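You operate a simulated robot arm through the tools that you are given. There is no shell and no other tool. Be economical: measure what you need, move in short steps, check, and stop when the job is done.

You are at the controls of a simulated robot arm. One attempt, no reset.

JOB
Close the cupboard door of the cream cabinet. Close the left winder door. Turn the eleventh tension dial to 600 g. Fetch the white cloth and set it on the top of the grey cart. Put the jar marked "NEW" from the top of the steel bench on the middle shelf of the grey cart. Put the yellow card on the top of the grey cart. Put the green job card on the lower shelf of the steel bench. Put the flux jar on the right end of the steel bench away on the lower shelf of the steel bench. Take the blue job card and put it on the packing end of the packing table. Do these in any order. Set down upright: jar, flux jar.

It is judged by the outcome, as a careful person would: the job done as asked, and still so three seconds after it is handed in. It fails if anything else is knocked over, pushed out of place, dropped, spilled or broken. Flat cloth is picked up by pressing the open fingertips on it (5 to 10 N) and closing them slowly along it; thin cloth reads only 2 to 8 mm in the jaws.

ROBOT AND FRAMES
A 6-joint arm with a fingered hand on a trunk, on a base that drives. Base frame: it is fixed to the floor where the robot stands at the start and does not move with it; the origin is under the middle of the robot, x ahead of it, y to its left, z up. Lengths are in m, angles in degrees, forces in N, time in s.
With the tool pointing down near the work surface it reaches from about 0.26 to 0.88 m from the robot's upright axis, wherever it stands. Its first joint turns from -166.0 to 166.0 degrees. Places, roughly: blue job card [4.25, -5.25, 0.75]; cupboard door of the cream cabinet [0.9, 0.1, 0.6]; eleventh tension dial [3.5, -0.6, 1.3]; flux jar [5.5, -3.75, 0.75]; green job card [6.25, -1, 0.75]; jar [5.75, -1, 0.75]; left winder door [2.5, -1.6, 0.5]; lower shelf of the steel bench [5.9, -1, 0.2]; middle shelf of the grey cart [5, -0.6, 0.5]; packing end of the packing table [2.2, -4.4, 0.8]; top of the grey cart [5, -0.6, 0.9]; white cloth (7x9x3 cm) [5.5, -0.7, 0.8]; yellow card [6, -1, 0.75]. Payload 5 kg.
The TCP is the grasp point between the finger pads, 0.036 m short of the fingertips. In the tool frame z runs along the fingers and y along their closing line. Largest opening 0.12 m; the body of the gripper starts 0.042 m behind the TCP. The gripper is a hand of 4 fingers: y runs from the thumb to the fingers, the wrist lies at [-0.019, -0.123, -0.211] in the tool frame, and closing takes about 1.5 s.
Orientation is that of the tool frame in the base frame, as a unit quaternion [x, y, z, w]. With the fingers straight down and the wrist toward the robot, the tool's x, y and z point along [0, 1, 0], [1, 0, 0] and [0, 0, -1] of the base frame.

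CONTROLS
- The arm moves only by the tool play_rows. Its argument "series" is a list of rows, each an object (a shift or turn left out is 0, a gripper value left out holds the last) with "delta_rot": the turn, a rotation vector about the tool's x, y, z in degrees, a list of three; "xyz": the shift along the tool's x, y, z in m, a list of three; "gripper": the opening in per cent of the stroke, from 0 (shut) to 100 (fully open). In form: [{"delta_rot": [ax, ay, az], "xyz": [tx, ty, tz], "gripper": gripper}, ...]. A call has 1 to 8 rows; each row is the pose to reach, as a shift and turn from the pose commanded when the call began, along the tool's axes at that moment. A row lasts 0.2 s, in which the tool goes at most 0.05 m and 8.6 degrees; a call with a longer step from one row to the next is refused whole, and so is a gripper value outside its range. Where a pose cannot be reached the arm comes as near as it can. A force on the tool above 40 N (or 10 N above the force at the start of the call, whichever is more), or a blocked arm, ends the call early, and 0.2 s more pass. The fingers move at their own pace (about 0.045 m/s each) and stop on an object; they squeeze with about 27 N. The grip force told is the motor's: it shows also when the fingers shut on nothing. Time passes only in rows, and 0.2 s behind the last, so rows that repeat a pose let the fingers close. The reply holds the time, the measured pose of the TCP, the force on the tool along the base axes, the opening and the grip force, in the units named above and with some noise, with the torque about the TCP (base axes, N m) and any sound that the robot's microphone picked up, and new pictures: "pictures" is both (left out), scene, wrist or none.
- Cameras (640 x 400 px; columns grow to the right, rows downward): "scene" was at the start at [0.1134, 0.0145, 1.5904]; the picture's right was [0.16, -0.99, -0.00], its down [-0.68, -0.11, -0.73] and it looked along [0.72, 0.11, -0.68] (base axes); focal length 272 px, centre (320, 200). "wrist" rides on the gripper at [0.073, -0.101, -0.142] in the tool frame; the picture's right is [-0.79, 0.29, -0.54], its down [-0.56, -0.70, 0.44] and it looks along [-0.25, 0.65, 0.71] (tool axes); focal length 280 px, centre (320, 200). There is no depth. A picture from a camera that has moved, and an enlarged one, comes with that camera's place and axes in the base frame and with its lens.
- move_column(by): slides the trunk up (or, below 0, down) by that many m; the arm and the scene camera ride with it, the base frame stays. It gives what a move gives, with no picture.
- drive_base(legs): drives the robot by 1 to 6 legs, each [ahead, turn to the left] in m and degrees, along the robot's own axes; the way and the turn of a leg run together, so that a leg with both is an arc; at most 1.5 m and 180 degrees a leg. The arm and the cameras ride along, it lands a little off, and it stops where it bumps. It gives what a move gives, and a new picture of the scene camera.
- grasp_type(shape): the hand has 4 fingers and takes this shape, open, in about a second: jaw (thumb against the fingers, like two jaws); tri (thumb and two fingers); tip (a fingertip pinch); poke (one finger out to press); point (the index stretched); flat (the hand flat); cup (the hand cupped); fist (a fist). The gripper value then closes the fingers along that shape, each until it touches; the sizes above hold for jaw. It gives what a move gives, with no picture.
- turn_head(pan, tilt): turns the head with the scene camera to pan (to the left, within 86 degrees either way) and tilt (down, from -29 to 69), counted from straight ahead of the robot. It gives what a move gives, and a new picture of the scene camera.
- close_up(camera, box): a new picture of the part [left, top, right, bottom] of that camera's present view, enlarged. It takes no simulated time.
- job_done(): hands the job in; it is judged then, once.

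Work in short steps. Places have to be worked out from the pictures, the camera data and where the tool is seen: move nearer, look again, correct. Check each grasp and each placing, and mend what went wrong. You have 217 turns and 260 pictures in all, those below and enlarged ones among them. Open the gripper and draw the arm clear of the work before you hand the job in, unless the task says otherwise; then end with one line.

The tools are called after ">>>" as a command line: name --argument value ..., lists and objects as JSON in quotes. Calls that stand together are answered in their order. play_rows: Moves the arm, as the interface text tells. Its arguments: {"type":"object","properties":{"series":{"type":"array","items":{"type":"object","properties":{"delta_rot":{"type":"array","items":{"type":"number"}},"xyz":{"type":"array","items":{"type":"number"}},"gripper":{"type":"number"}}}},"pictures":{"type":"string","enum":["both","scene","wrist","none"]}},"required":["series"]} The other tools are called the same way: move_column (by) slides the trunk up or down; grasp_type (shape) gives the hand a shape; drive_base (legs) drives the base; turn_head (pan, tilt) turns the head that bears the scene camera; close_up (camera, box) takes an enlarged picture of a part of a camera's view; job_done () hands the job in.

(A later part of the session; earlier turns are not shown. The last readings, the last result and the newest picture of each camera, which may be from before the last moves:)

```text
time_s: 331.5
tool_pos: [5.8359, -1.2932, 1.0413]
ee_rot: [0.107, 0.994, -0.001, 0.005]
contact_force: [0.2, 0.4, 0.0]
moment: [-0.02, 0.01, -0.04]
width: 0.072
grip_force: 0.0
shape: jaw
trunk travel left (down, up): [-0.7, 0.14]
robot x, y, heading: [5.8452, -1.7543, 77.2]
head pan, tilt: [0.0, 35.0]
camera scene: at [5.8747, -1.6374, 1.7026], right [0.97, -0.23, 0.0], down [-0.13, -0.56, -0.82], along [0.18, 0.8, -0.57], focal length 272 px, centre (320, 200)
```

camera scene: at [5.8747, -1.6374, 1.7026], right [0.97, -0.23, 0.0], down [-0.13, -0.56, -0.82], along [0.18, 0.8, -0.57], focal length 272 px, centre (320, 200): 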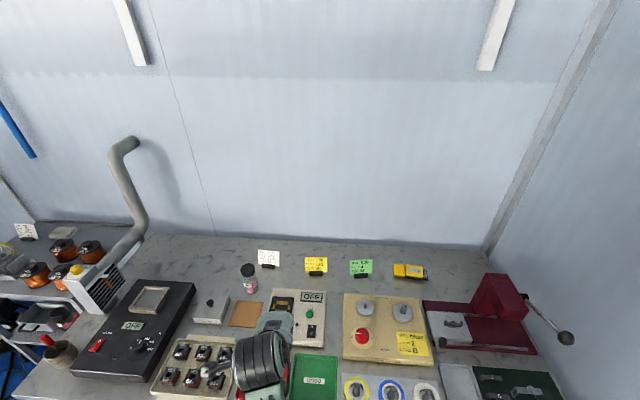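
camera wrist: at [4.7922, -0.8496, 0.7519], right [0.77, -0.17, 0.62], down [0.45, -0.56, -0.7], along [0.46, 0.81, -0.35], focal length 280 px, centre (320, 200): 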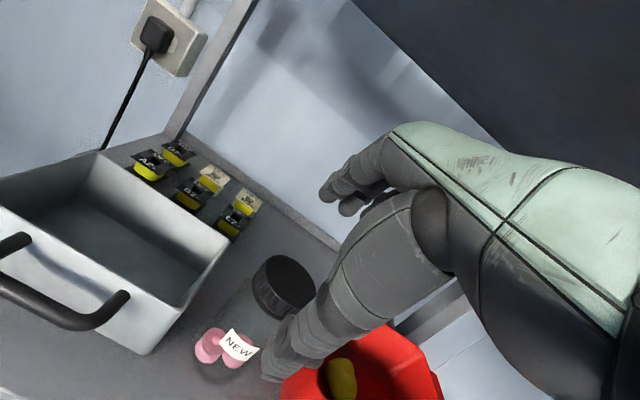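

The yellow card is at ≈(6.018, −0.923). I roll 0.1 m closer and move above it.

>>> drive_base --legs '[[0.1, 0]]'

>>> play_rows --series '[{"xyz": [-0.014, 0.042, 0]}, {"xyz": [-0.028, 0.084, 0]}, {"xyz": [-0.042, 0.126, 0]}, {"xyz": [-0.056, 0.168, 0]}, {"xyz": [-0.07, 0.21, 0]}, {"xyz": [-0.083, 0.252, 0]}, {"xyz": [-0.095, 0.294, 0]}]' --pictures "wrist"

```text
time_s: 332.7
tool_pos: [5.8584, -1.198, 1.042]
ee_rot: [0.107, 0.994, -0.001, 0.004]
contact_force: [0.9, -0.7, 0.3]
moment: [0.01, -0.07, -0.01]
width: 0.0722
grip_force: 0.1
shape: jaw
trunk travel left (down, up): [-0.7, 0.14]
robot x, y, heading: [5.8668, -1.6585, 76.9]
head pan, tilt: [0.0, 35.0]
camera scene: at [5.8972, -1.5415, 1.7026], right [0.97, -0.23, 0.0], down [-0.13, -0.56, -0.82], along [0.19, 0.8, -0.57], focal length 272 px, centre (320, 200)
```

scene: 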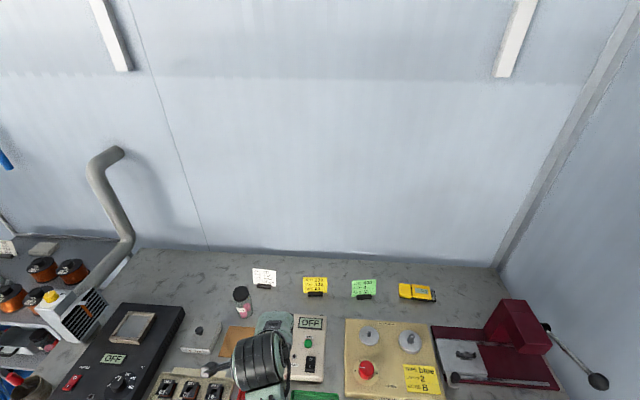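

```text
time_s: 334.3
tool_pos: [6.0158, -0.9299, 1.0408]
ee_rot: [0.108, 0.994, -0.001, 0.006]
contact_force: [0.2, 0.2, 0.3]
moment: [-0.04, 0.01, 0.0]
width: 0.0723
grip_force: 0.1
shape: jaw
trunk travel left (down, up): [-0.7, 0.14]
robot x, y, heading: [5.8697, -1.6589, 77.1]
head pan, tilt: [0.0, 35.0]
camera wrist: at [5.9235, -1.012, 1.1825], right [0.83, 0.11, 0.55], down [0.4, -0.81, -0.44], along [0.39, 0.58, -0.71], focal length 280 px, centre (320, 200)
```

wrist: 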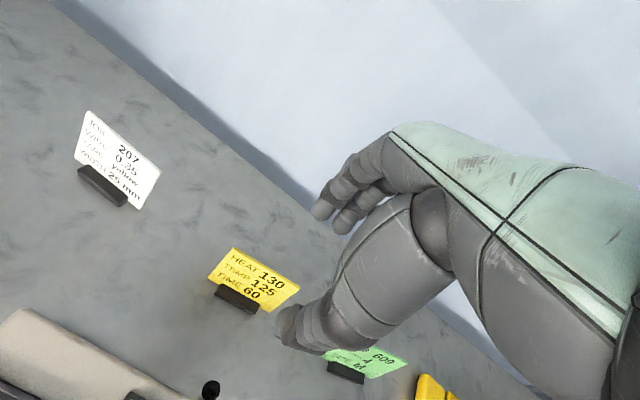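

Aligned over the card's holder. I lower around it.

>>> play_rows --series '[{"xyz": [0, 0.006, 0.04]}, {"xyz": [0, 0.01, 0.08]}, {"xyz": [0, 0.01, 0.115]}, {"xyz": [0, 0.01, 0.135]}, {"xyz": [0, 0.01, 0.145]}]' --pictures "wrist"

```text
time_s: 335.5
tool_pos: [6.0194, -0.9207, 0.8974]
ee_rot: [0.108, 0.994, -0.001, 0.006]
contact_force: [0.0, 0.3, 0.1]
moment: [-0.01, 0.02, -0.03]
width: 0.0723
grip_force: 0.1
shape: jaw
trunk travel left (down, up): [-0.7, 0.14]
robot x, y, heading: [5.8707, -1.6588, 77.1]
head pan, tilt: [0.0, 35.0]
camera wrist: at [5.926, -1.0045, 1.039], right [0.83, 0.11, 0.55], down [0.4, -0.81, -0.44], along [0.39, 0.58, -0.71], focal length 280 px, centre (320, 200)
```

wrist: 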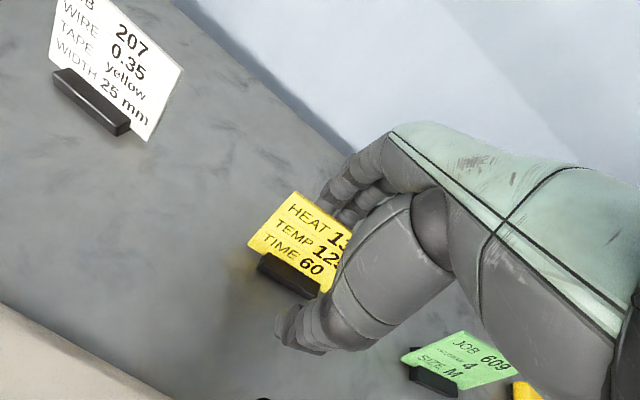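

A little lower, then close on the card.

>>> play_rows --series '[{"xyz": [0, 0, 0.008]}, {"xyz": [0, 0, 0.012], "gripper": 50}, {"xyz": [0, 0, 0.012], "gripper": 35}, {"xyz": [0, 0, 0.012], "gripper": 20}, {"xyz": [0, 0, 0.012], "gripper": 5}, {"xyz": [0, 0, 0.012], "gripper": 0}, {"xyz": [0, 0, 0.012], "gripper": 0}]' --pictures "wrist"

```text
time_s: 337.1
tool_pos: [6.019, -0.9203, 0.8852]
ee_rot: [0.109, 0.994, -0.001, 0.005]
contact_force: [-0.3, -0.6, 1.1]
moment: [-0.06, 0.08, 0.03]
width: 0.0001
grip_force: 27.2
shape: jaw
trunk travel left (down, up): [-0.7, 0.14]
robot x, y, heading: [5.8708, -1.6585, 76.9]
head pan, tilt: [0.0, 35.0]
camera wrist: at [5.9262, -1.0043, 1.027], right [0.83, 0.11, 0.55], down [0.4, -0.81, -0.44], along [0.39, 0.58, -0.71], focal length 280 px, centre (320, 200)
```

wrist: 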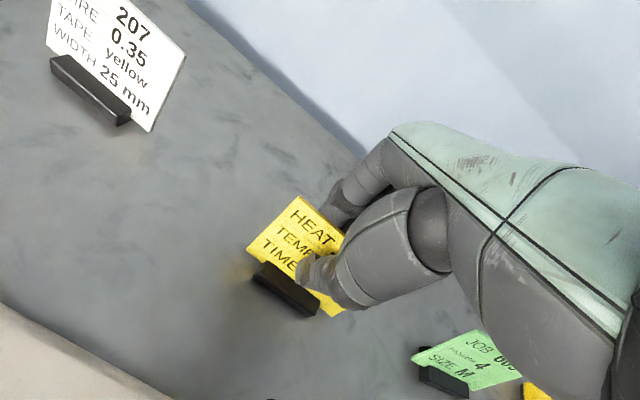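

The card is between the fingers. I lift gently to see whether the foot comes along.

>>> play_rows --series '[{"xyz": [0, 0, -0.01]}, {"xyz": [0, 0, -0.03]}, {"xyz": [0, 0, -0.06]}, {"xyz": [0, 0, -0.09]}]' --pictures "wrist"

```text
time_s: 338.1
tool_pos: [6.0196, -0.9232, 0.9748]
ee_rot: [0.108, 0.994, -0.002, 0.005]
contact_force: [-0.3, 0.4, 0.0]
moment: [0.01, 0.01, 0.04]
width: 0.0002
grip_force: 27.0
shape: jaw
trunk travel left (down, up): [-0.7, 0.14]
robot x, y, heading: [5.8689, -1.6593, 76.7]
head pan, tilt: [0.0, 35.0]
camera wrist: at [5.927, -1.0057, 1.1166], right [0.83, 0.11, 0.55], down [0.4, -0.81, -0.44], along [0.39, 0.58, -0.71], focal length 280 px, centre (320, 200)
```

wrist: 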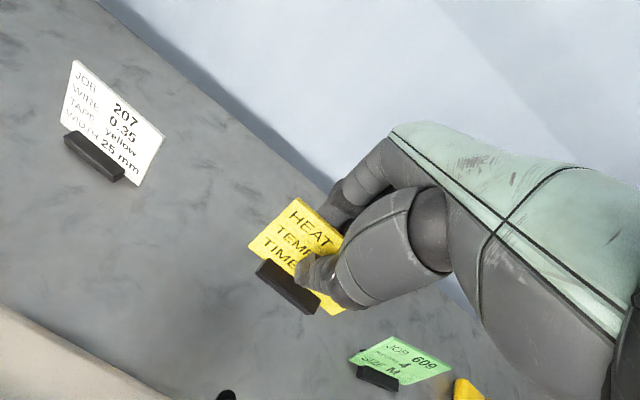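

The foot comes along with the card. I raise, tuck and drive to the cart.

>>> play_rows --series '[{"xyz": [0, -0.01, -0.04]}, {"xyz": [0.01, -0.04, -0.08]}, {"xyz": [0.02, -0.085, -0.09]}, {"xyz": [0.035, -0.13, -0.09]}, {"xyz": [0.05, -0.175, -0.09]}, {"xyz": [0.07, -0.215, -0.09]}, {"xyz": [0.09, -0.255, -0.09]}]' --pictures "none"

>>> drive_base --legs '[[-0.38, 0], [0, 88.3], [1.15, 0], [0, -90], [0.4, 0]]'

```text
refused: row 2 steps farther than a row can; nothing moved
```

```text
time_s: 357.8
tool_pos: [4.9473, -0.6126, 0.9744]
ee_rot: [0.109, 0.994, 0.0, 0.005]
contact_force: [-0.8, -2.3, 1.3]
moment: [-0.12, 0.1, 0.05]
width: 0.0
grip_force: 27.3
shape: jaw
trunk travel left (down, up): [-0.7, 0.14]
robot x, y, heading: [4.798, -1.3493, 76.8]
head pan, tilt: [0.0, 35.0]
camera scene: at [4.8239, -1.2314, 1.7026], right [0.97, -0.23, 0.0], down [-0.13, -0.56, -0.82], along [0.19, 0.8, -0.57], focal length 272 px, centre (320, 200)
```

scene: 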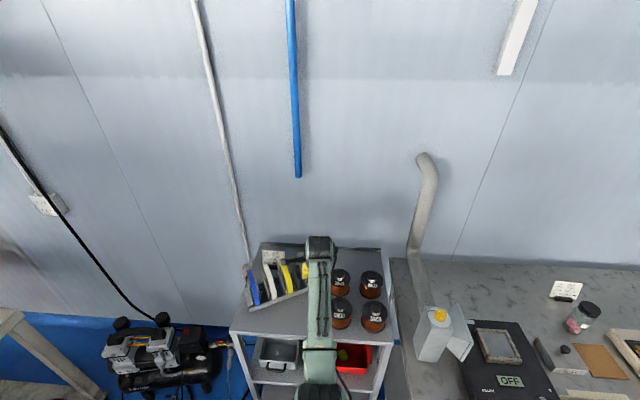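

The arm retract was refused (step too long) and the drive went ahead with the arm extended; the tape holder on the cart looks displaced. I look closely before moving anything.

>>> close_up --camera "scene" --box '[220, 225, 420, 375]'

>>> close_up --camera "wrist" --box '[0, 0, 640, 400]'

```text
2.67 times, centred on (320, 300) of scene
camera zoom: at [4.8239, -1.2314, 1.7026], right [0.97, -0.23, 0.0], down [-0.13, -0.56, -0.82], along [0.19, 0.8, -0.57], focal length 724 px, centre (320, -67)
```

zoom: 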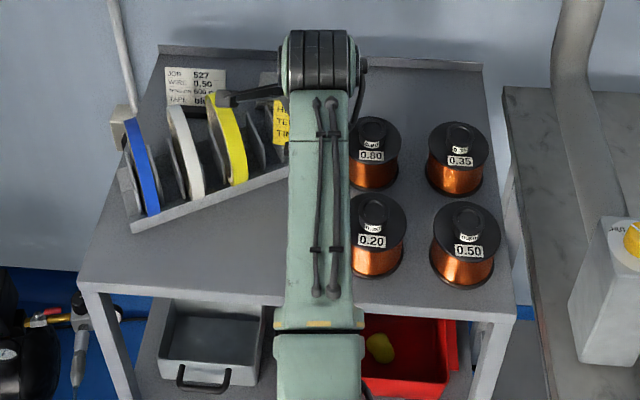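

```text
1.00 times, centred on (320, 200) of wrist (not enlarged: the box is as wide or as high as the picture)
camera zoom: at [4.8539, -0.6953, 1.1166], right [0.83, 0.11, 0.55], down [0.4, -0.81, -0.44], along [0.39, 0.58, -0.71], focal length 280 px, centre (320, 200)
```

zoom: 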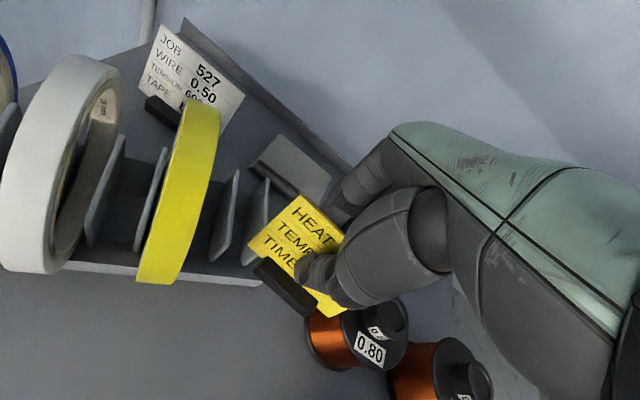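

The tape holder was swung about 26° (right end pushed back ~10 cm). First I lift straight up and set down the yellow card, then I'll restore the holder.

>>> play_rows --series '[{"xyz": [-0.003, -0.004, -0.02]}, {"xyz": [-0.005, -0.004, -0.05]}, {"xyz": [-0.005, -0.004, -0.09]}, {"xyz": [-0.035, 0.03, -0.1]}, {"xyz": [-0.065, 0.065, -0.1]}, {"xyz": [-0.095, 0.105, -0.1]}, {"xyz": [-0.123, 0.145, -0.1]}]' --pictures "both"

```text
time_s: 359.4
tool_pos: [5.0961, -0.4971, 1.0737]
ee_rot: [0.109, 0.994, -0.002, 0.004]
contact_force: [-0.2, -0.1, -2.0]
moment: [0.0, 0.05, 0.02]
width: 0.0
grip_force: 27.2
shape: jaw
trunk travel left (down, up): [-0.7, 0.14]
robot x, y, heading: [4.7964, -1.3511, 76.6]
head pan, tilt: [0.0, 35.0]
camera scene: at [4.8261, -1.2303, 1.7022], right [0.97, -0.23, 0.0], down [-0.13, -0.56, -0.82], along [0.19, 0.8, -0.57], focal length 272 px, centre (320, 200)
camera wrist: at [5.004, -0.5804, 1.2155], right [0.83, 0.11, 0.55], down [0.4, -0.81, -0.44], along [0.39, 0.58, -0.71], focal length 280 px, centre (320, 200)
```

scene: 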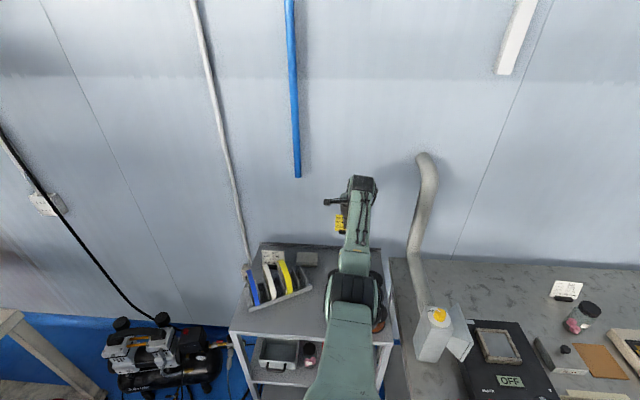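
wrist: 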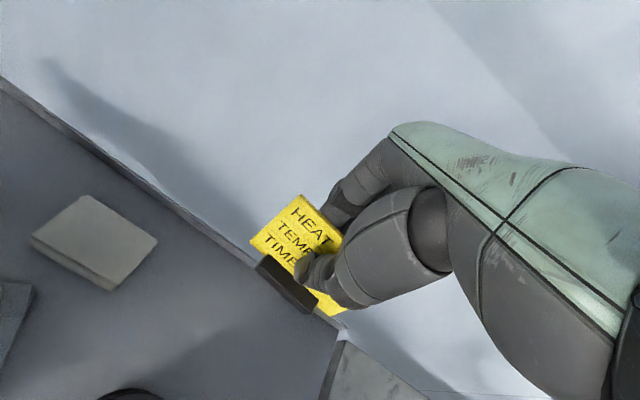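

Clear spot below. I lower the card.

>>> play_rows --series '[{"xyz": [0, 0, 0.04]}, {"xyz": [0, 0, 0.08]}, {"xyz": [0, 0, 0.12]}, {"xyz": [0, 0, 0.145]}, {"xyz": [0, 0, 0.152]}]' --pictures "wrist"

>>> play_rows --series '[{"xyz": [0, 0, 0.004]}, {"xyz": [0, 0, 0.008]}, {"xyz": [0, 0, 0.012]}, {"xyz": [0, 0, 0.015]}]' --pictures "none"

```text
time_s: 360.6
tool_pos: [5.0982, -0.5065, 0.9278]
ee_rot: [0.109, 0.994, 0.0, 0.005]
contact_force: [0.9, 0.2, -0.4]
moment: [-0.03, -0.03, -0.03]
width: 0.0
grip_force: 27.3
shape: jaw
out of reach, approached as far as the arm can: row 4, 5
trunk travel left (down, up): [-0.7, 0.14]
robot x, y, heading: [4.8005, -1.3448, 76.7]
head pan, tilt: [0.0, 35.0]
camera wrist: at [5.0041, -0.5896, 1.0685], right [0.83, 0.11, 0.55], down [0.4, -0.81, -0.44], along [0.39, 0.58, -0.71], focal length 280 px, centre (320, 200)
```

wrist: 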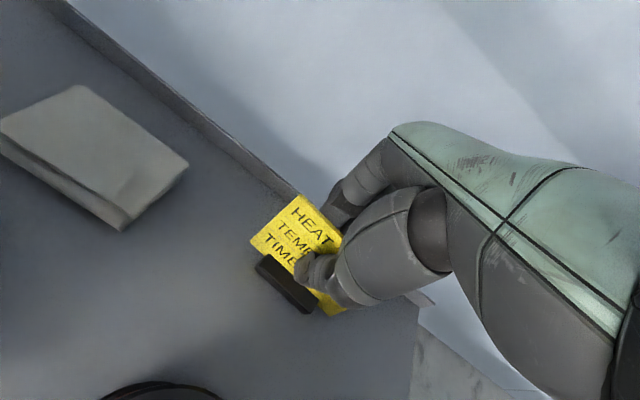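

```text
time_s: 361.6
tool_pos: [5.0959, -0.5088, 0.9235]
ee_rot: [0.109, 0.994, 0.001, 0.005]
contact_force: [3.3, 4.4, 14.0]
moment: [0.05, -0.04, 0.02]
width: 0.0
grip_force: 27.0
shape: jaw
out of reach, approached as far as the arm can: row 3, 4
trunk travel left (down, up): [-0.7, 0.14]
robot x, y, heading: [4.793, -1.3461, 77.0]
head pan, tilt: [0.0, 35.0]
```

Contact with 14 N. I open and lift away.

>>> play_rows --series '[{"gripper": 10, "xyz": [0, 0, -0.003]}, {"gripper": 25, "xyz": [0, 0, -0.003]}, {"gripper": 40, "xyz": [0, 0, -0.003]}, {"gripper": 45, "xyz": [0, 0, -0.003]}, {"xyz": [0, 0, -0.03]}, {"xyz": [0, 0, -0.07]}, {"xyz": [0, 0, -0.11]}, {"xyz": [0, 0, -0.14]}]' --pictures "both"

```text
time_s: 363.4
tool_pos: [5.095, -0.5081, 1.0587]
ee_rot: [0.108, 0.994, 0.0, 0.005]
contact_force: [-0.3, -0.2, 0.0]
moment: [0.05, 0.05, -0.02]
width: 0.0536
grip_force: 0.1
shape: jaw
trunk travel left (down, up): [-0.7, 0.14]
robot x, y, heading: [4.795, -1.3478, 76.9]
head pan, tilt: [0.0, 35.0]
camera scene: at [4.824, -1.232, 1.7026], right [0.97, -0.23, 0.0], down [-0.13, -0.56, -0.82], along [0.19, 0.8, -0.57], focal length 272 px, centre (320, 200)
camera wrist: at [5.0027, -0.592, 1.2012], right [0.83, 0.11, 0.55], down [0.4, -0.81, -0.44], along [0.39, 0.58, -0.71], focal length 280 px, centre (320, 200)
```

scene: 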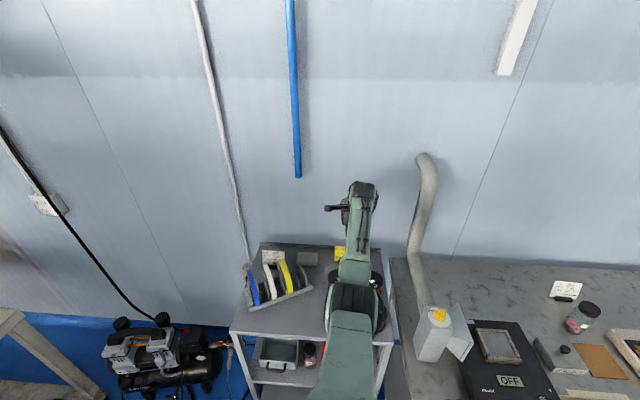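
wrist: 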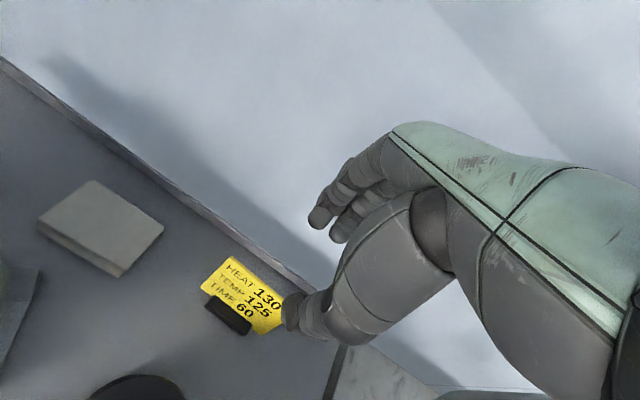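

The card stands on the cart. I pull the arm back to view the tape holder.

>>> play_rows --series '[{"xyz": [0.0, -0.045, 0]}, {"xyz": [0.0, -0.09, 0]}, {"xyz": [0.0, -0.135, 0]}, {"xyz": [0.0, -0.18, 0]}, {"xyz": [0.0, -0.225, 0]}, {"xyz": [0.0, -0.27, 0]}, {"xyz": [0.0, -0.315, 0]}, {"xyz": [0.0, -0.36, 0]}]' --pictures "none"

>>> turn_head --pan 0 --tilt 45

>>> close_up --camera "scene" --box '[225, 180, 405, 310]'

```text
time_s: 365.2
tool_pos: [5.0138, -0.8633, 1.0612]
ee_rot: [0.109, 0.994, 0.0, 0.005]
contact_force: [-0.2, 0.5, 0.1]
moment: [0.01, 0.0, -0.01]
width: 0.0538
grip_force: 0.0
shape: jaw
trunk travel left (down, up): [-0.7, 0.14]
robot x, y, heading: [4.7981, -1.3441, 76.7]
head pan, tilt: [0.0, 35.0]
```

```text
time_s: 365.9
tool_pos: [5.0143, -0.8618, 1.0619]
ee_rot: [0.109, 0.994, -0.001, 0.005]
contact_force: [-0.4, -0.5, 0.5]
moment: [-0.04, 0.0, 0.01]
width: 0.0539
grip_force: 0.2
shape: jaw
trunk travel left (down, up): [-0.7, 0.14]
robot x, y, heading: [4.7983, -1.3478, 76.8]
head pan, tilt: [0.0, 45.0]
camera scene: at [4.8226, -1.2374, 1.6877], right [0.97, -0.23, 0.0], down [-0.16, -0.69, -0.71], along [0.16, 0.69, -0.71], focal length 272 px, centre (320, 200)
```

scene: 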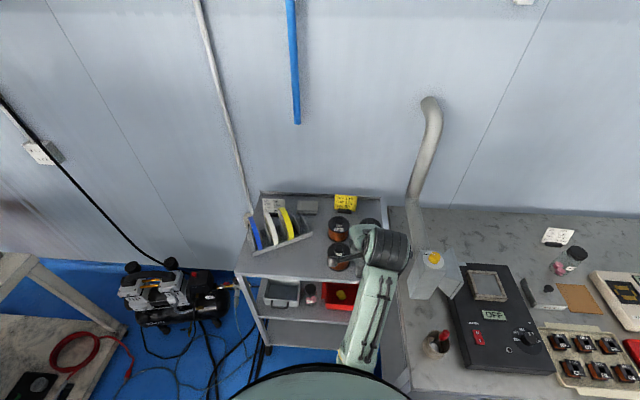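

```text
3.08 times, centred on (315, 245) of scene
camera zoom: at [4.8226, -1.2374, 1.6877], right [0.97, -0.23, 0.0], down [-0.16, -0.69, -0.71], along [0.16, 0.69, -0.71], focal length 836 px, centre (335, 62)
```

zoom: 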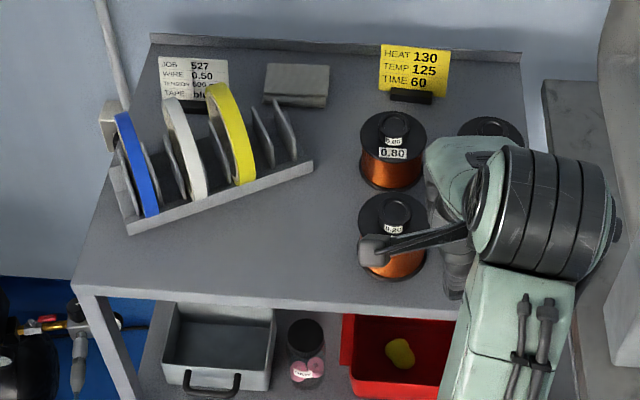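

The holder must go back: its left-front corner from (4.716, −0.651) to (4.679, −0.646), right-front from (4.940, −0.605) to (4.906, −0.717). I'll pinch its rightmost divider plate. I take the tip shape and yaw the hand so the closing line runs along the holder.

>>> grasp_type --shape "tip"

>>> play_rows --series '[{"delta_rot": [0, 0, -8.5], "gripper": 35}, {"delta_rot": [0, 0, -17]}, {"delta_rot": [0, 0, -25.5]}, {"delta_rot": [0, 0, -34]}, {"delta_rot": [0, 0, -42.5]}, {"delta_rot": [0, 0, -51]}, {"delta_rot": [0, 0, -59.5]}, {"delta_rot": [0, 0, -68]}]' --pictures "none"

>>> play_rows --series '[{"delta_rot": [0, 0, -8.5]}, {"delta_rot": [0, 0, -17]}, {"delta_rot": [0, 0, -25.5]}, {"delta_rot": [0, 0, -34]}, {"delta_rot": [0, 0, -42.5]}, {"delta_rot": [0, 0, -47]}]' --pictures "both"

```text
time_s: 366.8
tool_pos: [5.0133, -0.8616, 1.0605]
ee_rot: [0.109, 0.994, -0.001, 0.005]
contact_force: [-0.4, -0.3, -0.4]
moment: [0.02, -0.01, 0.0]
width: 0.1197
grip_force: 0.1
shape: tip
trunk travel left (down, up): [-0.7, 0.14]
robot x, y, heading: [4.7996, -1.3503, 76.7]
head pan, tilt: [0.0, 45.0]
```

```text
time_s: 368.6
tool_pos: [5.0037, -0.8081, 0.9937]
ee_rot: [-0.464, 0.886, 0.0, 0.006]
contact_force: [-0.2, -0.1, -0.1]
moment: [-0.04, 0.01, 0.0]
width: 0.0429
grip_force: 0.1
shape: tip
out of reach, approached as far as the arm can: row 5, 6, 7, 8
trunk travel left (down, up): [-0.7, 0.14]
robot x, y, heading: [4.7952, -1.3461, 76.9]
head pan, tilt: [0.0, 45.0]
```

```text
time_s: 369.3
tool_pos: [4.9969, -0.7724, 0.9581]
ee_rot: [-0.613, 0.79, 0.002, 0.004]
contact_force: [-5.1, -7.7, 23.3]
moment: [-0.12, 0.88, 0.29]
width: 0.0449
grip_force: 0.0
shape: tip
out of reach, approached as far as the arm can: row 1, 2, 3
trunk travel left (down, up): [-0.7, 0.14]
robot x, y, heading: [4.7914, -1.3471, 77.3]
head pan, tilt: [0.0, 45.0]
stopped in row 3: the force on the tool passed its limit at 47 N (the readings are from after the stop); the commanded pose is now the measured one
camera scene: at [4.821, -1.2409, 1.6882], right [0.97, -0.23, 0.0], down [-0.16, -0.69, -0.71], along [0.16, 0.69, -0.71], focal length 272 px, centre (320, 200)
camera wrist: at [5.0774, -0.8681, 1.1007], right [-0.09, 0.83, 0.55], down [0.82, 0.37, -0.44], along [-0.57, 0.41, -0.71], focal length 280 px, centre (320, 200)
```

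scene: 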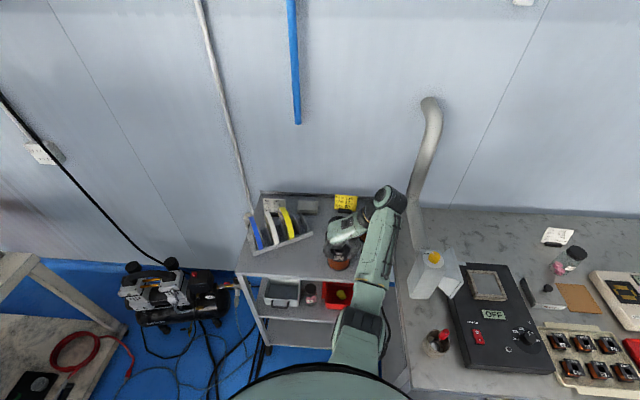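
wrist: 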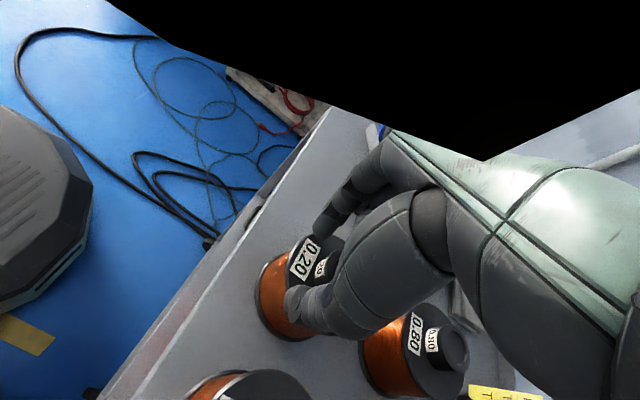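

The arm drifted down onto a spool. I stop and lift straight up at once.

>>> play_rows --series '[{"xyz": [0, 0, -0.02]}, {"xyz": [0, 0, -0.05]}, {"xyz": [0, 0, -0.08]}]' --pictures "both"

```text
time_s: 370.1
tool_pos: [4.9949, -0.7272, 0.9945]
ee_rot: [-0.611, 0.792, 0.002, 0.007]
contact_force: [0.7, -1.4, -1.4]
moment: [0.04, 0.0, 0.02]
width: 0.0146
grip_force: 27.7
shape: tip
out of reach, approached as far as the arm can: row 1, 2, 3
trunk travel left (down, up): [-0.7, 0.14]
robot x, y, heading: [4.7968, -1.3453, 76.9]
head pan, tilt: [0.0, 45.0]
camera scene: at [4.8218, -1.2399, 1.6878], right [0.97, -0.23, 0.0], down [-0.16, -0.69, -0.71], along [0.16, 0.69, -0.71], focal length 272 px, centre (320, 200)
camera wrist: at [5.0749, -0.8251, 1.1372], right [-0.08, 0.83, 0.55], down [0.82, 0.37, -0.43], along [-0.56, 0.42, -0.71], focal length 280 px, centre (320, 200)
```

scene: 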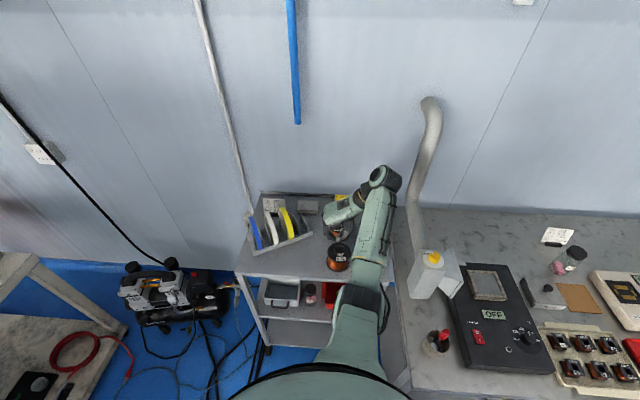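
wrist: 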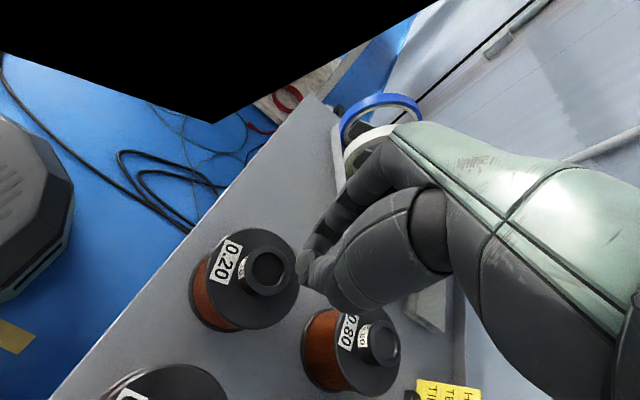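

Spools appear undisturbed. I raise the trunk for clearance and yaw the hand back to its well-conditioned orientation.

>>> move_column --by 0.12

>>> play_rows --series '[{"delta_rot": [0, 0, 8.5], "gripper": 35}, {"delta_rot": [0, 0, 17]}, {"delta_rot": [0, 0, 25.5]}, {"delta_rot": [0, 0, 34]}, {"delta_rot": [0, 0, 42.5]}, {"delta_rot": [0, 0, 51]}, {"delta_rot": [0, 0, 59.5]}, {"delta_rot": [0, 0, 68]}]' --pictures "none"

>>> play_rows --series '[{"delta_rot": [0, 0, 8.5]}, {"delta_rot": [0, 0, 17], "xyz": [0, -0.03, 0]}, {"delta_rot": [0, 0, 18], "xyz": [0, -0.07, 0]}]' --pictures "none"

>>> close_up --camera "scene" --box '[225, 180, 405, 310]'

```text
time_s: 371.6
tool_pos: [4.9953, -0.7288, 1.1137]
ee_rot: [-0.612, 0.791, 0.0, 0.004]
contact_force: [-1.0, 0.4, 0.5]
moment: [0.04, 0.01, -0.01]
width: 0.0147
grip_force: 26.3
shape: tip
trunk travel left (down, up): [-0.82, 0.02]
robot x, y, heading: [4.7955, -1.348, 76.8]
head pan, tilt: [0.0, 45.0]
```

```text
time_s: 373.4
tool_pos: [4.9964, -0.7282, 1.113]
ee_rot: [-0.063, 0.998, 0.003, 0.003]
contact_force: [-0.3, -0.6, 0.1]
moment: [-0.02, 0.01, -0.01]
width: 0.0146
grip_force: 27.3
shape: tip
trunk travel left (down, up): [-0.82, 0.02]
robot x, y, heading: [4.7964, -1.3475, 76.7]
head pan, tilt: [0.0, 45.0]
```

```text
time_s: 374.2
tool_pos: [5.0047, -0.7997, 1.1142]
ee_rot: [0.094, 0.996, 0.004, 0.003]
contact_force: [0.8, -0.1, 0.6]
moment: [0.02, 0.02, 0.02]
width: 0.0144
grip_force: 26.8
shape: tip
trunk travel left (down, up): [-0.82, 0.02]
robot x, y, heading: [4.7944, -1.3473, 76.8]
head pan, tilt: [0.0, 45.0]
```

```text
3.08 times, centred on (315, 245) of scene
camera zoom: at [4.8231, -1.2403, 1.8079], right [0.97, -0.23, 0.0], down [-0.16, -0.69, -0.71], along [0.16, 0.69, -0.71], focal length 836 px, centre (335, 62)
```

zoom: 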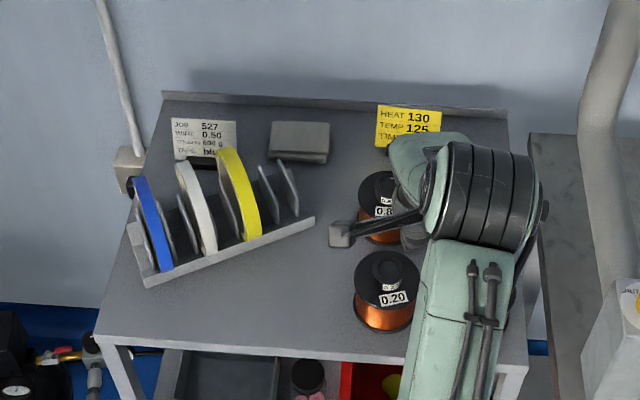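

Spools are unmoved. I take the poke shape and will use one finger as a pin in the free slot to drag the holder back.

>>> grasp_type --shape "poke"

>>> play_rows --series '[{"xyz": [0.03, 0.02, 0]}, {"xyz": [0.06, 0.05, 0]}, {"xyz": [0.08, 0.09, 0]}, {"xyz": [0.09, 0.13, 0]}, {"xyz": [0.095, 0.17, 0]}, {"xyz": [0.095, 0.2, 0]}]' --pictures "both"

```text
time_s: 375.1
tool_pos: [5.0036, -0.7954, 1.1138]
ee_rot: [0.091, 0.996, 0.003, 0.002]
contact_force: [0.4, -0.6, 0.0]
moment: [0.01, 0.02, 0.03]
width: 0.0
grip_force: 0.2
shape: poke
trunk travel left (down, up): [-0.82, 0.02]
robot x, y, heading: [4.8007, -1.3463, 76.9]
head pan, tilt: [0.0, 45.0]
```

```text
time_s: 376.5
tool_pos: [4.9471, -0.5809, 1.1151]
ee_rot: [0.092, 0.996, 0.002, 0.003]
contact_force: [-0.7, 0.7, -0.6]
moment: [0.01, 0.0, -0.02]
width: 0.0
grip_force: 0.2
shape: poke
trunk travel left (down, up): [-0.82, 0.02]
robot x, y, heading: [4.7949, -1.3499, 76.8]
head pan, tilt: [0.0, 45.0]
camera scene: at [4.8229, -1.2364, 1.8076], right [0.97, -0.23, 0.0], down [-0.16, -0.69, -0.71], along [0.16, 0.69, -0.71], focal length 272 px, centre (320, 200)
camera wrist: at [4.8573, -0.6678, 1.2554], right [0.83, 0.14, 0.55], down [0.42, -0.79, -0.44], along [0.37, 0.6, -0.71], focal length 280 px, centre (320, 200)
```

scene: 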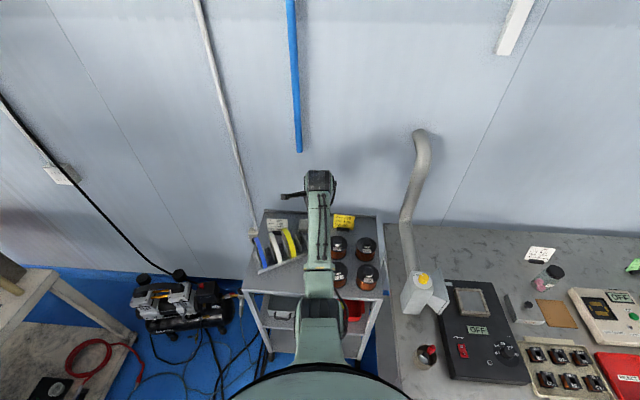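
wrist: 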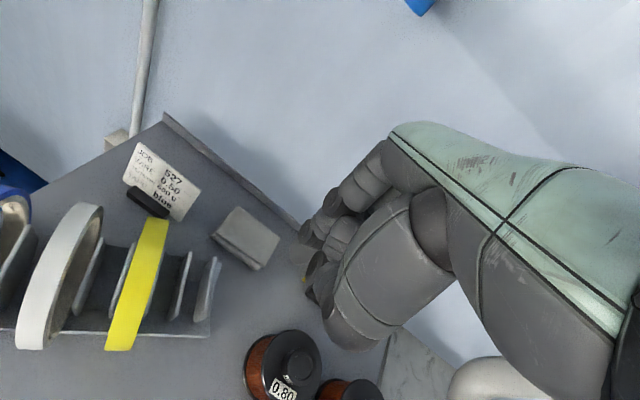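

Poke isn't clear to aim. Instead I use the tip pinch with the normal orientation, gripping the rightmost plate by its front/back edges (centre ≈(4.915, −0.575)). I hover above it.

>>> grasp_type --shape "tip"

>>> play_rows --series '[{"xyz": [0.016, 0, 0.0], "delta_rot": [0, 0, -8], "gripper": 85}, {"xyz": [0.032, 0, 0.03], "delta_rot": [0, 0, -16], "gripper": 85}, {"xyz": [0.032, 0, 0.06], "delta_rot": [0, 0, -21], "gripper": 85}, {"xyz": [0.032, 0, 0.08], "delta_rot": [0, 0, -21], "gripper": 85}]' --pictures "both"

```text
time_s: 377.4
tool_pos: [4.9473, -0.5825, 1.1157]
ee_rot: [0.093, 0.996, 0.003, 0.003]
contact_force: [0.7, -0.5, 0.2]
moment: [0.01, 0.0, 0.02]
width: 0.1198
grip_force: 0.0
shape: tip
trunk travel left (down, up): [-0.82, 0.02]
robot x, y, heading: [4.7931, -1.3536, 76.9]
head pan, tilt: [0.0, 45.0]
```

```text
time_s: 378.4
tool_pos: [4.9171, -0.5749, 1.0348]
ee_rot: [-0.091, 0.996, 0.002, 0.003]
contact_force: [-0.4, -0.1, 0.3]
moment: [0.02, 0.0, -0.02]
width: 0.1022
grip_force: 0.0
shape: tip
trunk travel left (down, up): [-0.82, 0.02]
robot x, y, heading: [4.7941, -1.3457, 76.8]
head pan, tilt: [0.0, 45.0]
camera scene: at [4.8221, -1.2377, 1.8078], right [0.97, -0.23, 0.0], down [-0.16, -0.69, -0.71], along [0.16, 0.69, -0.71], focal length 272 px, centre (320, 200)
camera wrist: at [4.8642, -0.6888, 1.1758], right [0.72, 0.42, 0.55], down [0.68, -0.58, -0.44], along [0.13, 0.69, -0.71], focal length 280 px, centre (320, 200)
```

scene: 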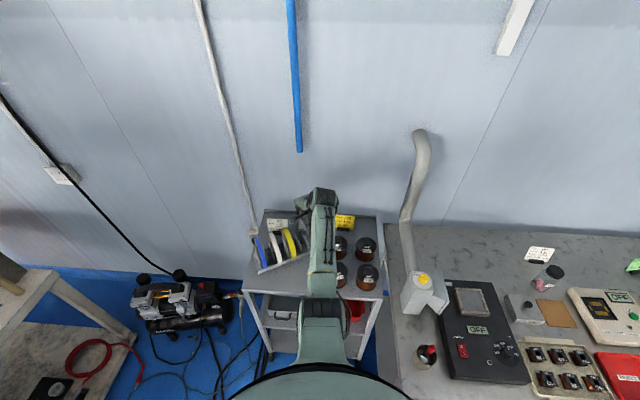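
wrist: 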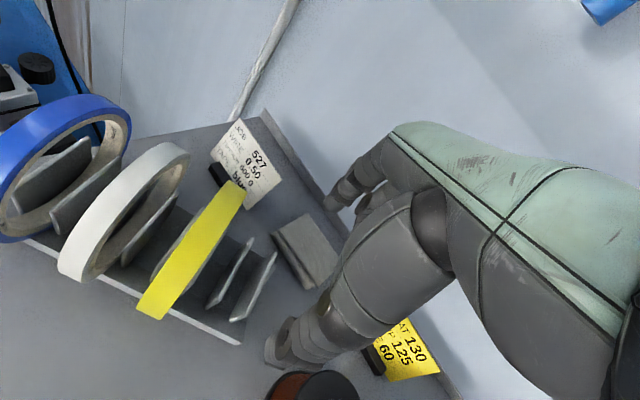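

Aligned over the plate. I descend and pinch.

>>> play_rows --series '[{"xyz": [0, -0.004, 0.03]}, {"xyz": [0, -0.004, 0.06]}, {"xyz": [0, -0.004, 0.085]}, {"xyz": [0, -0.004, 0.098]}]' --pictures "wrist"

>>> play_rows --series '[{"gripper": 75}, {"gripper": 65}, {"gripper": 55}, {"gripper": 45}, {"gripper": 35}, {"gripper": 25}, {"gripper": 10}, {"gripper": 0}]' --pictures "wrist"

```text
time_s: 379.4
tool_pos: [4.9185, -0.5809, 0.9363]
ee_rot: [-0.089, 0.996, 0.002, 0.003]
contact_force: [-0.3, 0.1, -0.1]
moment: [0.01, -0.04, 0.01]
width: 0.1019
grip_force: 0.1
shape: tip
trunk travel left (down, up): [-0.82, 0.02]
robot x, y, heading: [4.7961, -1.3475, 76.8]
head pan, tilt: [0.0, 45.0]
camera wrist: at [4.8652, -0.6938, 1.0783], right [0.72, 0.42, 0.55], down [0.68, -0.59, -0.44], along [0.13, 0.69, -0.71], focal length 280 px, centre (320, 200)
```

wrist: 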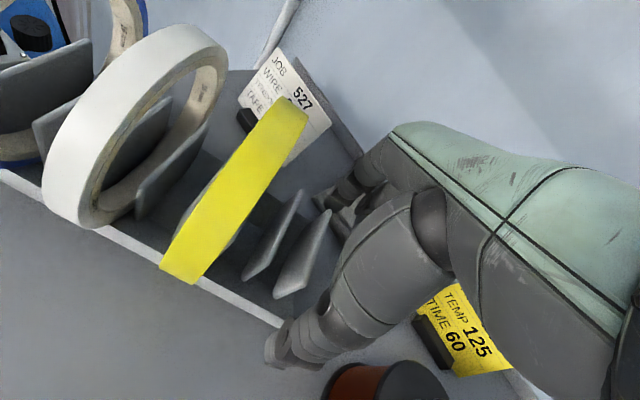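

```text
time_s: 381.2
tool_pos: [4.9185, -0.5787, 0.9363]
ee_rot: [-0.091, 0.996, 0.001, 0.003]
contact_force: [0.6, 0.4, 0.2]
moment: [0.06, 0.02, 0.01]
width: 0.0
grip_force: 25.7
shape: tip
trunk travel left (down, up): [-0.82, 0.02]
robot x, y, heading: [4.7941, -1.3439, 77.1]
head pan, tilt: [0.0, 45.0]
camera wrist: at [4.8653, -0.6932, 1.0785], right [0.72, 0.42, 0.55], down [0.68, -0.59, -0.44], along [0.13, 0.69, -0.71], focal length 280 px, centre (320, 200)
```

wrist: 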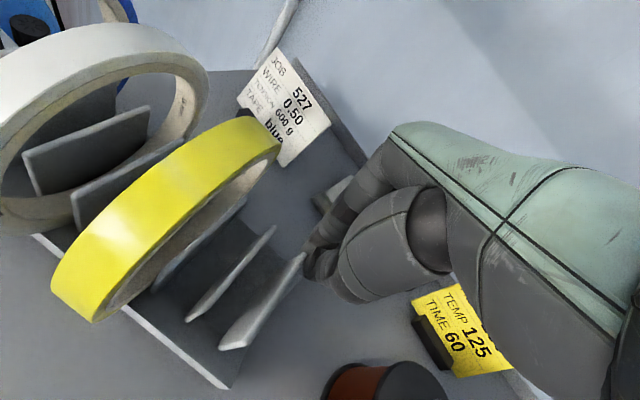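

The closing swung the holder a good way back (now ≈−1°, right-front corner ≈(4.927, −0.666)). I rise and re-measure.

>>> play_rows --series '[{"xyz": [0, 0, -0.04]}, {"xyz": [0, 0, -0.09]}, {"xyz": [-0.04, -0.02, -0.1]}, {"xyz": [-0.08, -0.04, -0.1]}, {"xyz": [-0.12, -0.06, -0.1]}]' --pictures "none"

>>> close_up --camera "scene" --box '[230, 190, 390, 310]'

```text
time_s: 382.4
tool_pos: [5.0453, -0.6178, 1.0381]
ee_rot: [-0.09, 0.996, 0.004, 0.002]
contact_force: [0.5, -0.4, -0.2]
moment: [0.0, 0.02, 0.05]
width: 0.0
grip_force: 27.6
shape: tip
trunk travel left (down, up): [-0.82, 0.02]
robot x, y, heading: [4.7906, -1.3482, 76.7]
head pan, tilt: [0.0, 45.0]
```

```text
3.33 times, centred on (310, 250) of scene
camera zoom: at [4.8238, -1.2381, 1.8077], right [0.97, -0.23, 0.0], down [-0.16, -0.69, -0.71], along [0.16, 0.69, -0.71], focal length 906 px, centre (353, 33)
```

zoom: 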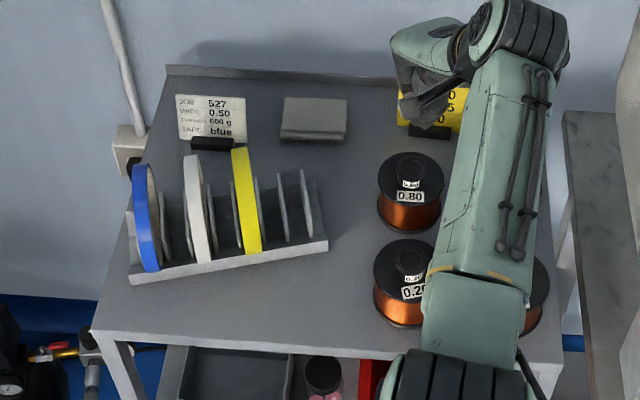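

Now 14° remain. There's a 7 cm gap behind the holder's right end, so I put the closed fingertips behind it at (4.905, −0.54) and will pull it toward me.

>>> play_rows --series '[{"xyz": [0.03, 0.025, 0]}, {"xyz": [0.062, 0.051, 0]}, {"xyz": [0.094, 0.077, 0]}, {"xyz": [0.124, 0.102, 0]}, {"xyz": [0.124, 0.102, 0.03]}, {"xyz": [0.124, 0.102, 0.06]}, {"xyz": [0.124, 0.102, 0.08]}]' --pictures "wrist"

```text
time_s: 384.0
tool_pos: [4.9057, -0.5393, 0.9542]
ee_rot: [-0.091, 0.996, 0.003, 0.005]
contact_force: [0.3, 0.7, -0.5]
moment: [0.04, -0.05, -0.02]
width: 0.0002
grip_force: 26.7
shape: tip
trunk travel left (down, up): [-0.82, 0.02]
robot x, y, heading: [4.7954, -1.3483, 76.9]
head pan, tilt: [0.0, 45.0]
camera wrist: at [4.8525, -0.6526, 1.0965], right [0.72, 0.42, 0.55], down [0.68, -0.58, -0.44], along [0.14, 0.69, -0.71], focal length 280 px, centre (320, 200)
```

wrist: 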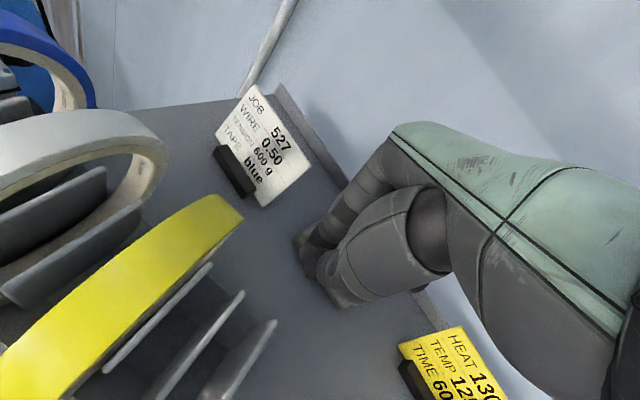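

Clear behind the plates. I lower to just above the cart top, then pull 2 cm at a time.

>>> play_rows --series '[{"xyz": [0, 0, 0.02]}, {"xyz": [0, 0, 0.035]}, {"xyz": [0, 0, 0.042]}]' --pictures "none"

>>> play_rows --series '[{"xyz": [0, -0.015, 0]}, {"xyz": [0, -0.03, 0]}, {"xyz": [0, -0.045, 0]}, {"xyz": [0, -0.058, 0]}]' --pictures "wrist"

>>> close_up --camera "scene" --box '[230, 190, 390, 310]'

```text
time_s: 384.8
tool_pos: [4.906, -0.5436, 0.9169]
ee_rot: [-0.091, 0.996, 0.002, 0.003]
contact_force: [0.1, -1.2, -0.2]
moment: [0.01, -0.01, 0.01]
width: 0.0
grip_force: 26.6
shape: tip
out of reach, approached as far as the arm can: row 3
trunk travel left (down, up): [-0.82, 0.02]
robot x, y, heading: [4.7913, -1.3469, 76.9]
head pan, tilt: [0.0, 45.0]
```

```text
time_s: 385.8
tool_pos: [4.9185, -0.6004, 0.9171]
ee_rot: [-0.092, 0.996, 0.003, 0.004]
contact_force: [0.8, 1.5, 1.2]
moment: [0.08, -0.02, 0.03]
width: 0.0001
grip_force: 26.8
shape: tip
trunk travel left (down, up): [-0.82, 0.02]
robot x, y, heading: [4.7961, -1.3492, 76.9]
head pan, tilt: [0.0, 45.0]
camera wrist: at [4.8654, -0.7147, 1.0578], right [0.72, 0.42, 0.55], down [0.68, -0.58, -0.44], along [0.13, 0.69, -0.71], focal length 280 px, centre (320, 200)
```

wrist: 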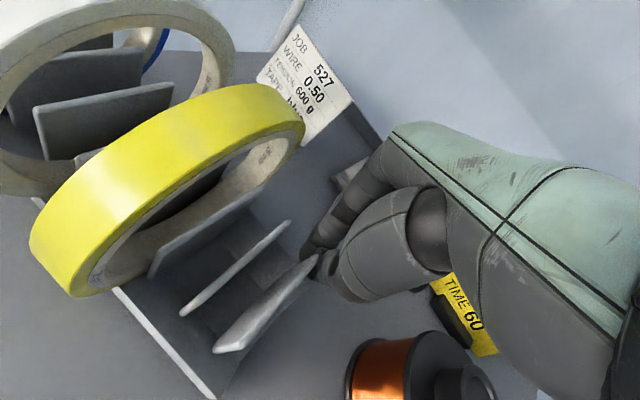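

```text
3.33 times, centred on (310, 250) of scene
camera zoom: at [4.8226, -1.2386, 1.8078], right [0.97, -0.23, 0.0], down [-0.16, -0.69, -0.71], along [0.16, 0.69, -0.71], focal length 906 px, centre (353, 33)
```

zoom: 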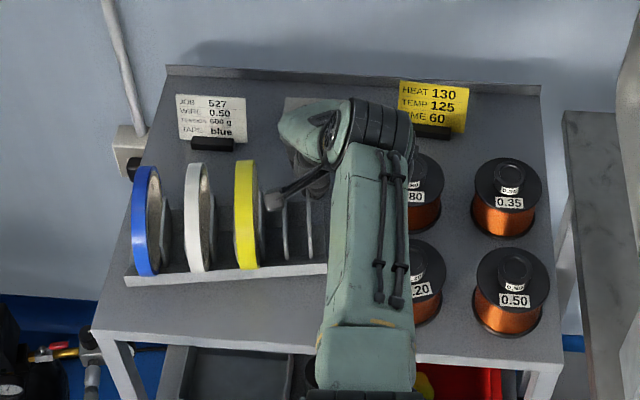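

About 7° to go; I pull another 2.6 cm.

>>> play_rows --series '[{"xyz": [0, -0.013, 0]}, {"xyz": [0, -0.026, 0]}]' --pictures "none"

>>> close_up --camera "scene" --box '[230, 190, 390, 310]'

```text
time_s: 386.4
tool_pos: [4.9225, -0.6276, 0.9148]
ee_rot: [-0.091, 0.996, 0.002, 0.004]
contact_force: [-0.7, 0.0, 2.1]
moment: [0.02, -0.01, 0.0]
width: 0.0002
grip_force: 27.0
shape: tip
trunk travel left (down, up): [-0.82, 0.02]
robot x, y, heading: [4.7959, -1.349, 76.9]
head pan, tilt: [0.0, 45.0]
```

```text
3.33 times, centred on (310, 250) of scene
camera zoom: at [4.8225, -1.2388, 1.8078], right [0.97, -0.23, 0.0], down [-0.16, -0.69, -0.71], along [0.16, 0.69, -0.71], focal length 906 px, centre (353, 33)
```

zoom: 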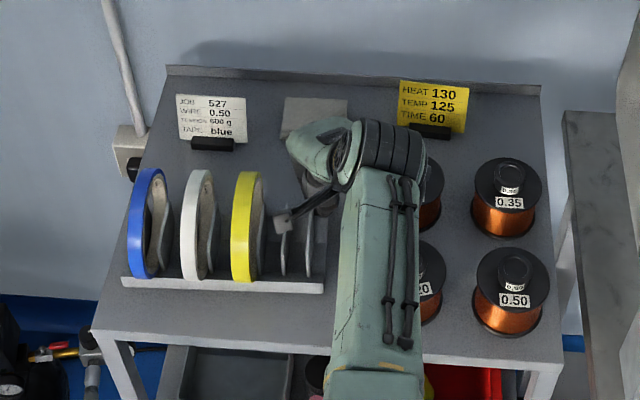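

The right end is back in place; the left end is ~1.7 cm too far forward. I lift the fingertips out, go to the front of the left end, and nudge it back.

>>> play_rows --series '[{"xyz": [0, 0.005, -0.04]}, {"xyz": [0, 0.005, -0.09]}, {"xyz": [0, 0.005, -0.13]}, {"xyz": [0.0, 0.005, -0.16]}, {"xyz": [0.045, -0.01, -0.16]}, {"xyz": [0.09, -0.03, -0.16]}, {"xyz": [0.135, -0.04, -0.16]}, {"xyz": [0.18, -0.05, -0.16]}]' --pictures "none"

>>> play_rows --series '[{"xyz": [0.034, -0.005, 0]}, {"xyz": [0.034, -0.005, 0.04]}, {"xyz": [0.034, -0.005, 0.08]}, {"xyz": [0.034, -0.005, 0.12]}]' --pictures "both"

```text
time_s: 388.2
tool_pos: [4.7505, -0.7089, 1.0762]
ee_rot: [-0.09, 0.996, 0.003, 0.005]
contact_force: [-0.1, 0.1, -0.6]
moment: [0.03, -0.03, 0.01]
width: 0.0001
grip_force: 26.3
shape: tip
trunk travel left (down, up): [-0.82, 0.02]
robot x, y, heading: [4.7942, -1.3539, 77.0]
head pan, tilt: [0.0, 45.0]
```

```text
time_s: 389.2
tool_pos: [4.7224, -0.7194, 0.9546]
ee_rot: [-0.091, 0.996, 0.004, 0.003]
contact_force: [-0.9, -0.5, 0.5]
moment: [0.0, -0.01, 0.02]
width: 0.0
grip_force: 27.1
shape: tip
trunk travel left (down, up): [-0.82, 0.02]
robot x, y, heading: [4.7953, -1.3455, 77.0]
head pan, tilt: [0.0, 45.0]
camera scene: at [4.8212, -1.2378, 1.8078], right [0.97, -0.23, 0.0], down [-0.16, -0.69, -0.71], along [0.16, 0.69, -0.71], focal length 272 px, centre (320, 200)
camera wrist: at [4.6697, -0.8332, 1.0975], right [0.72, 0.42, 0.55], down [0.68, -0.58, -0.44], along [0.13, 0.69, -0.71], focal length 280 px, centre (320, 200)
```

scene: 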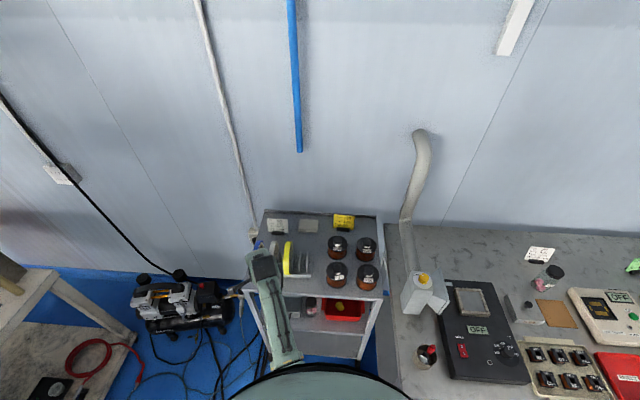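
wrist: 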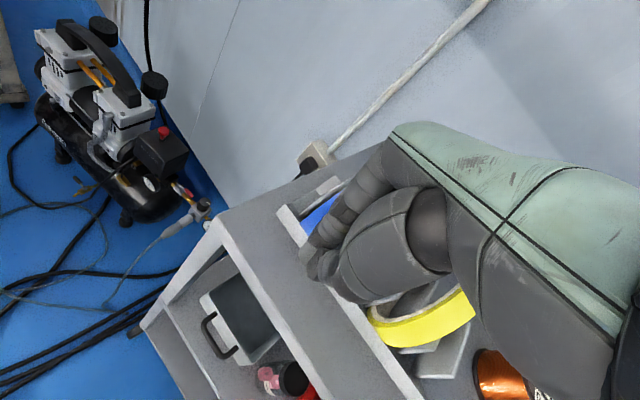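

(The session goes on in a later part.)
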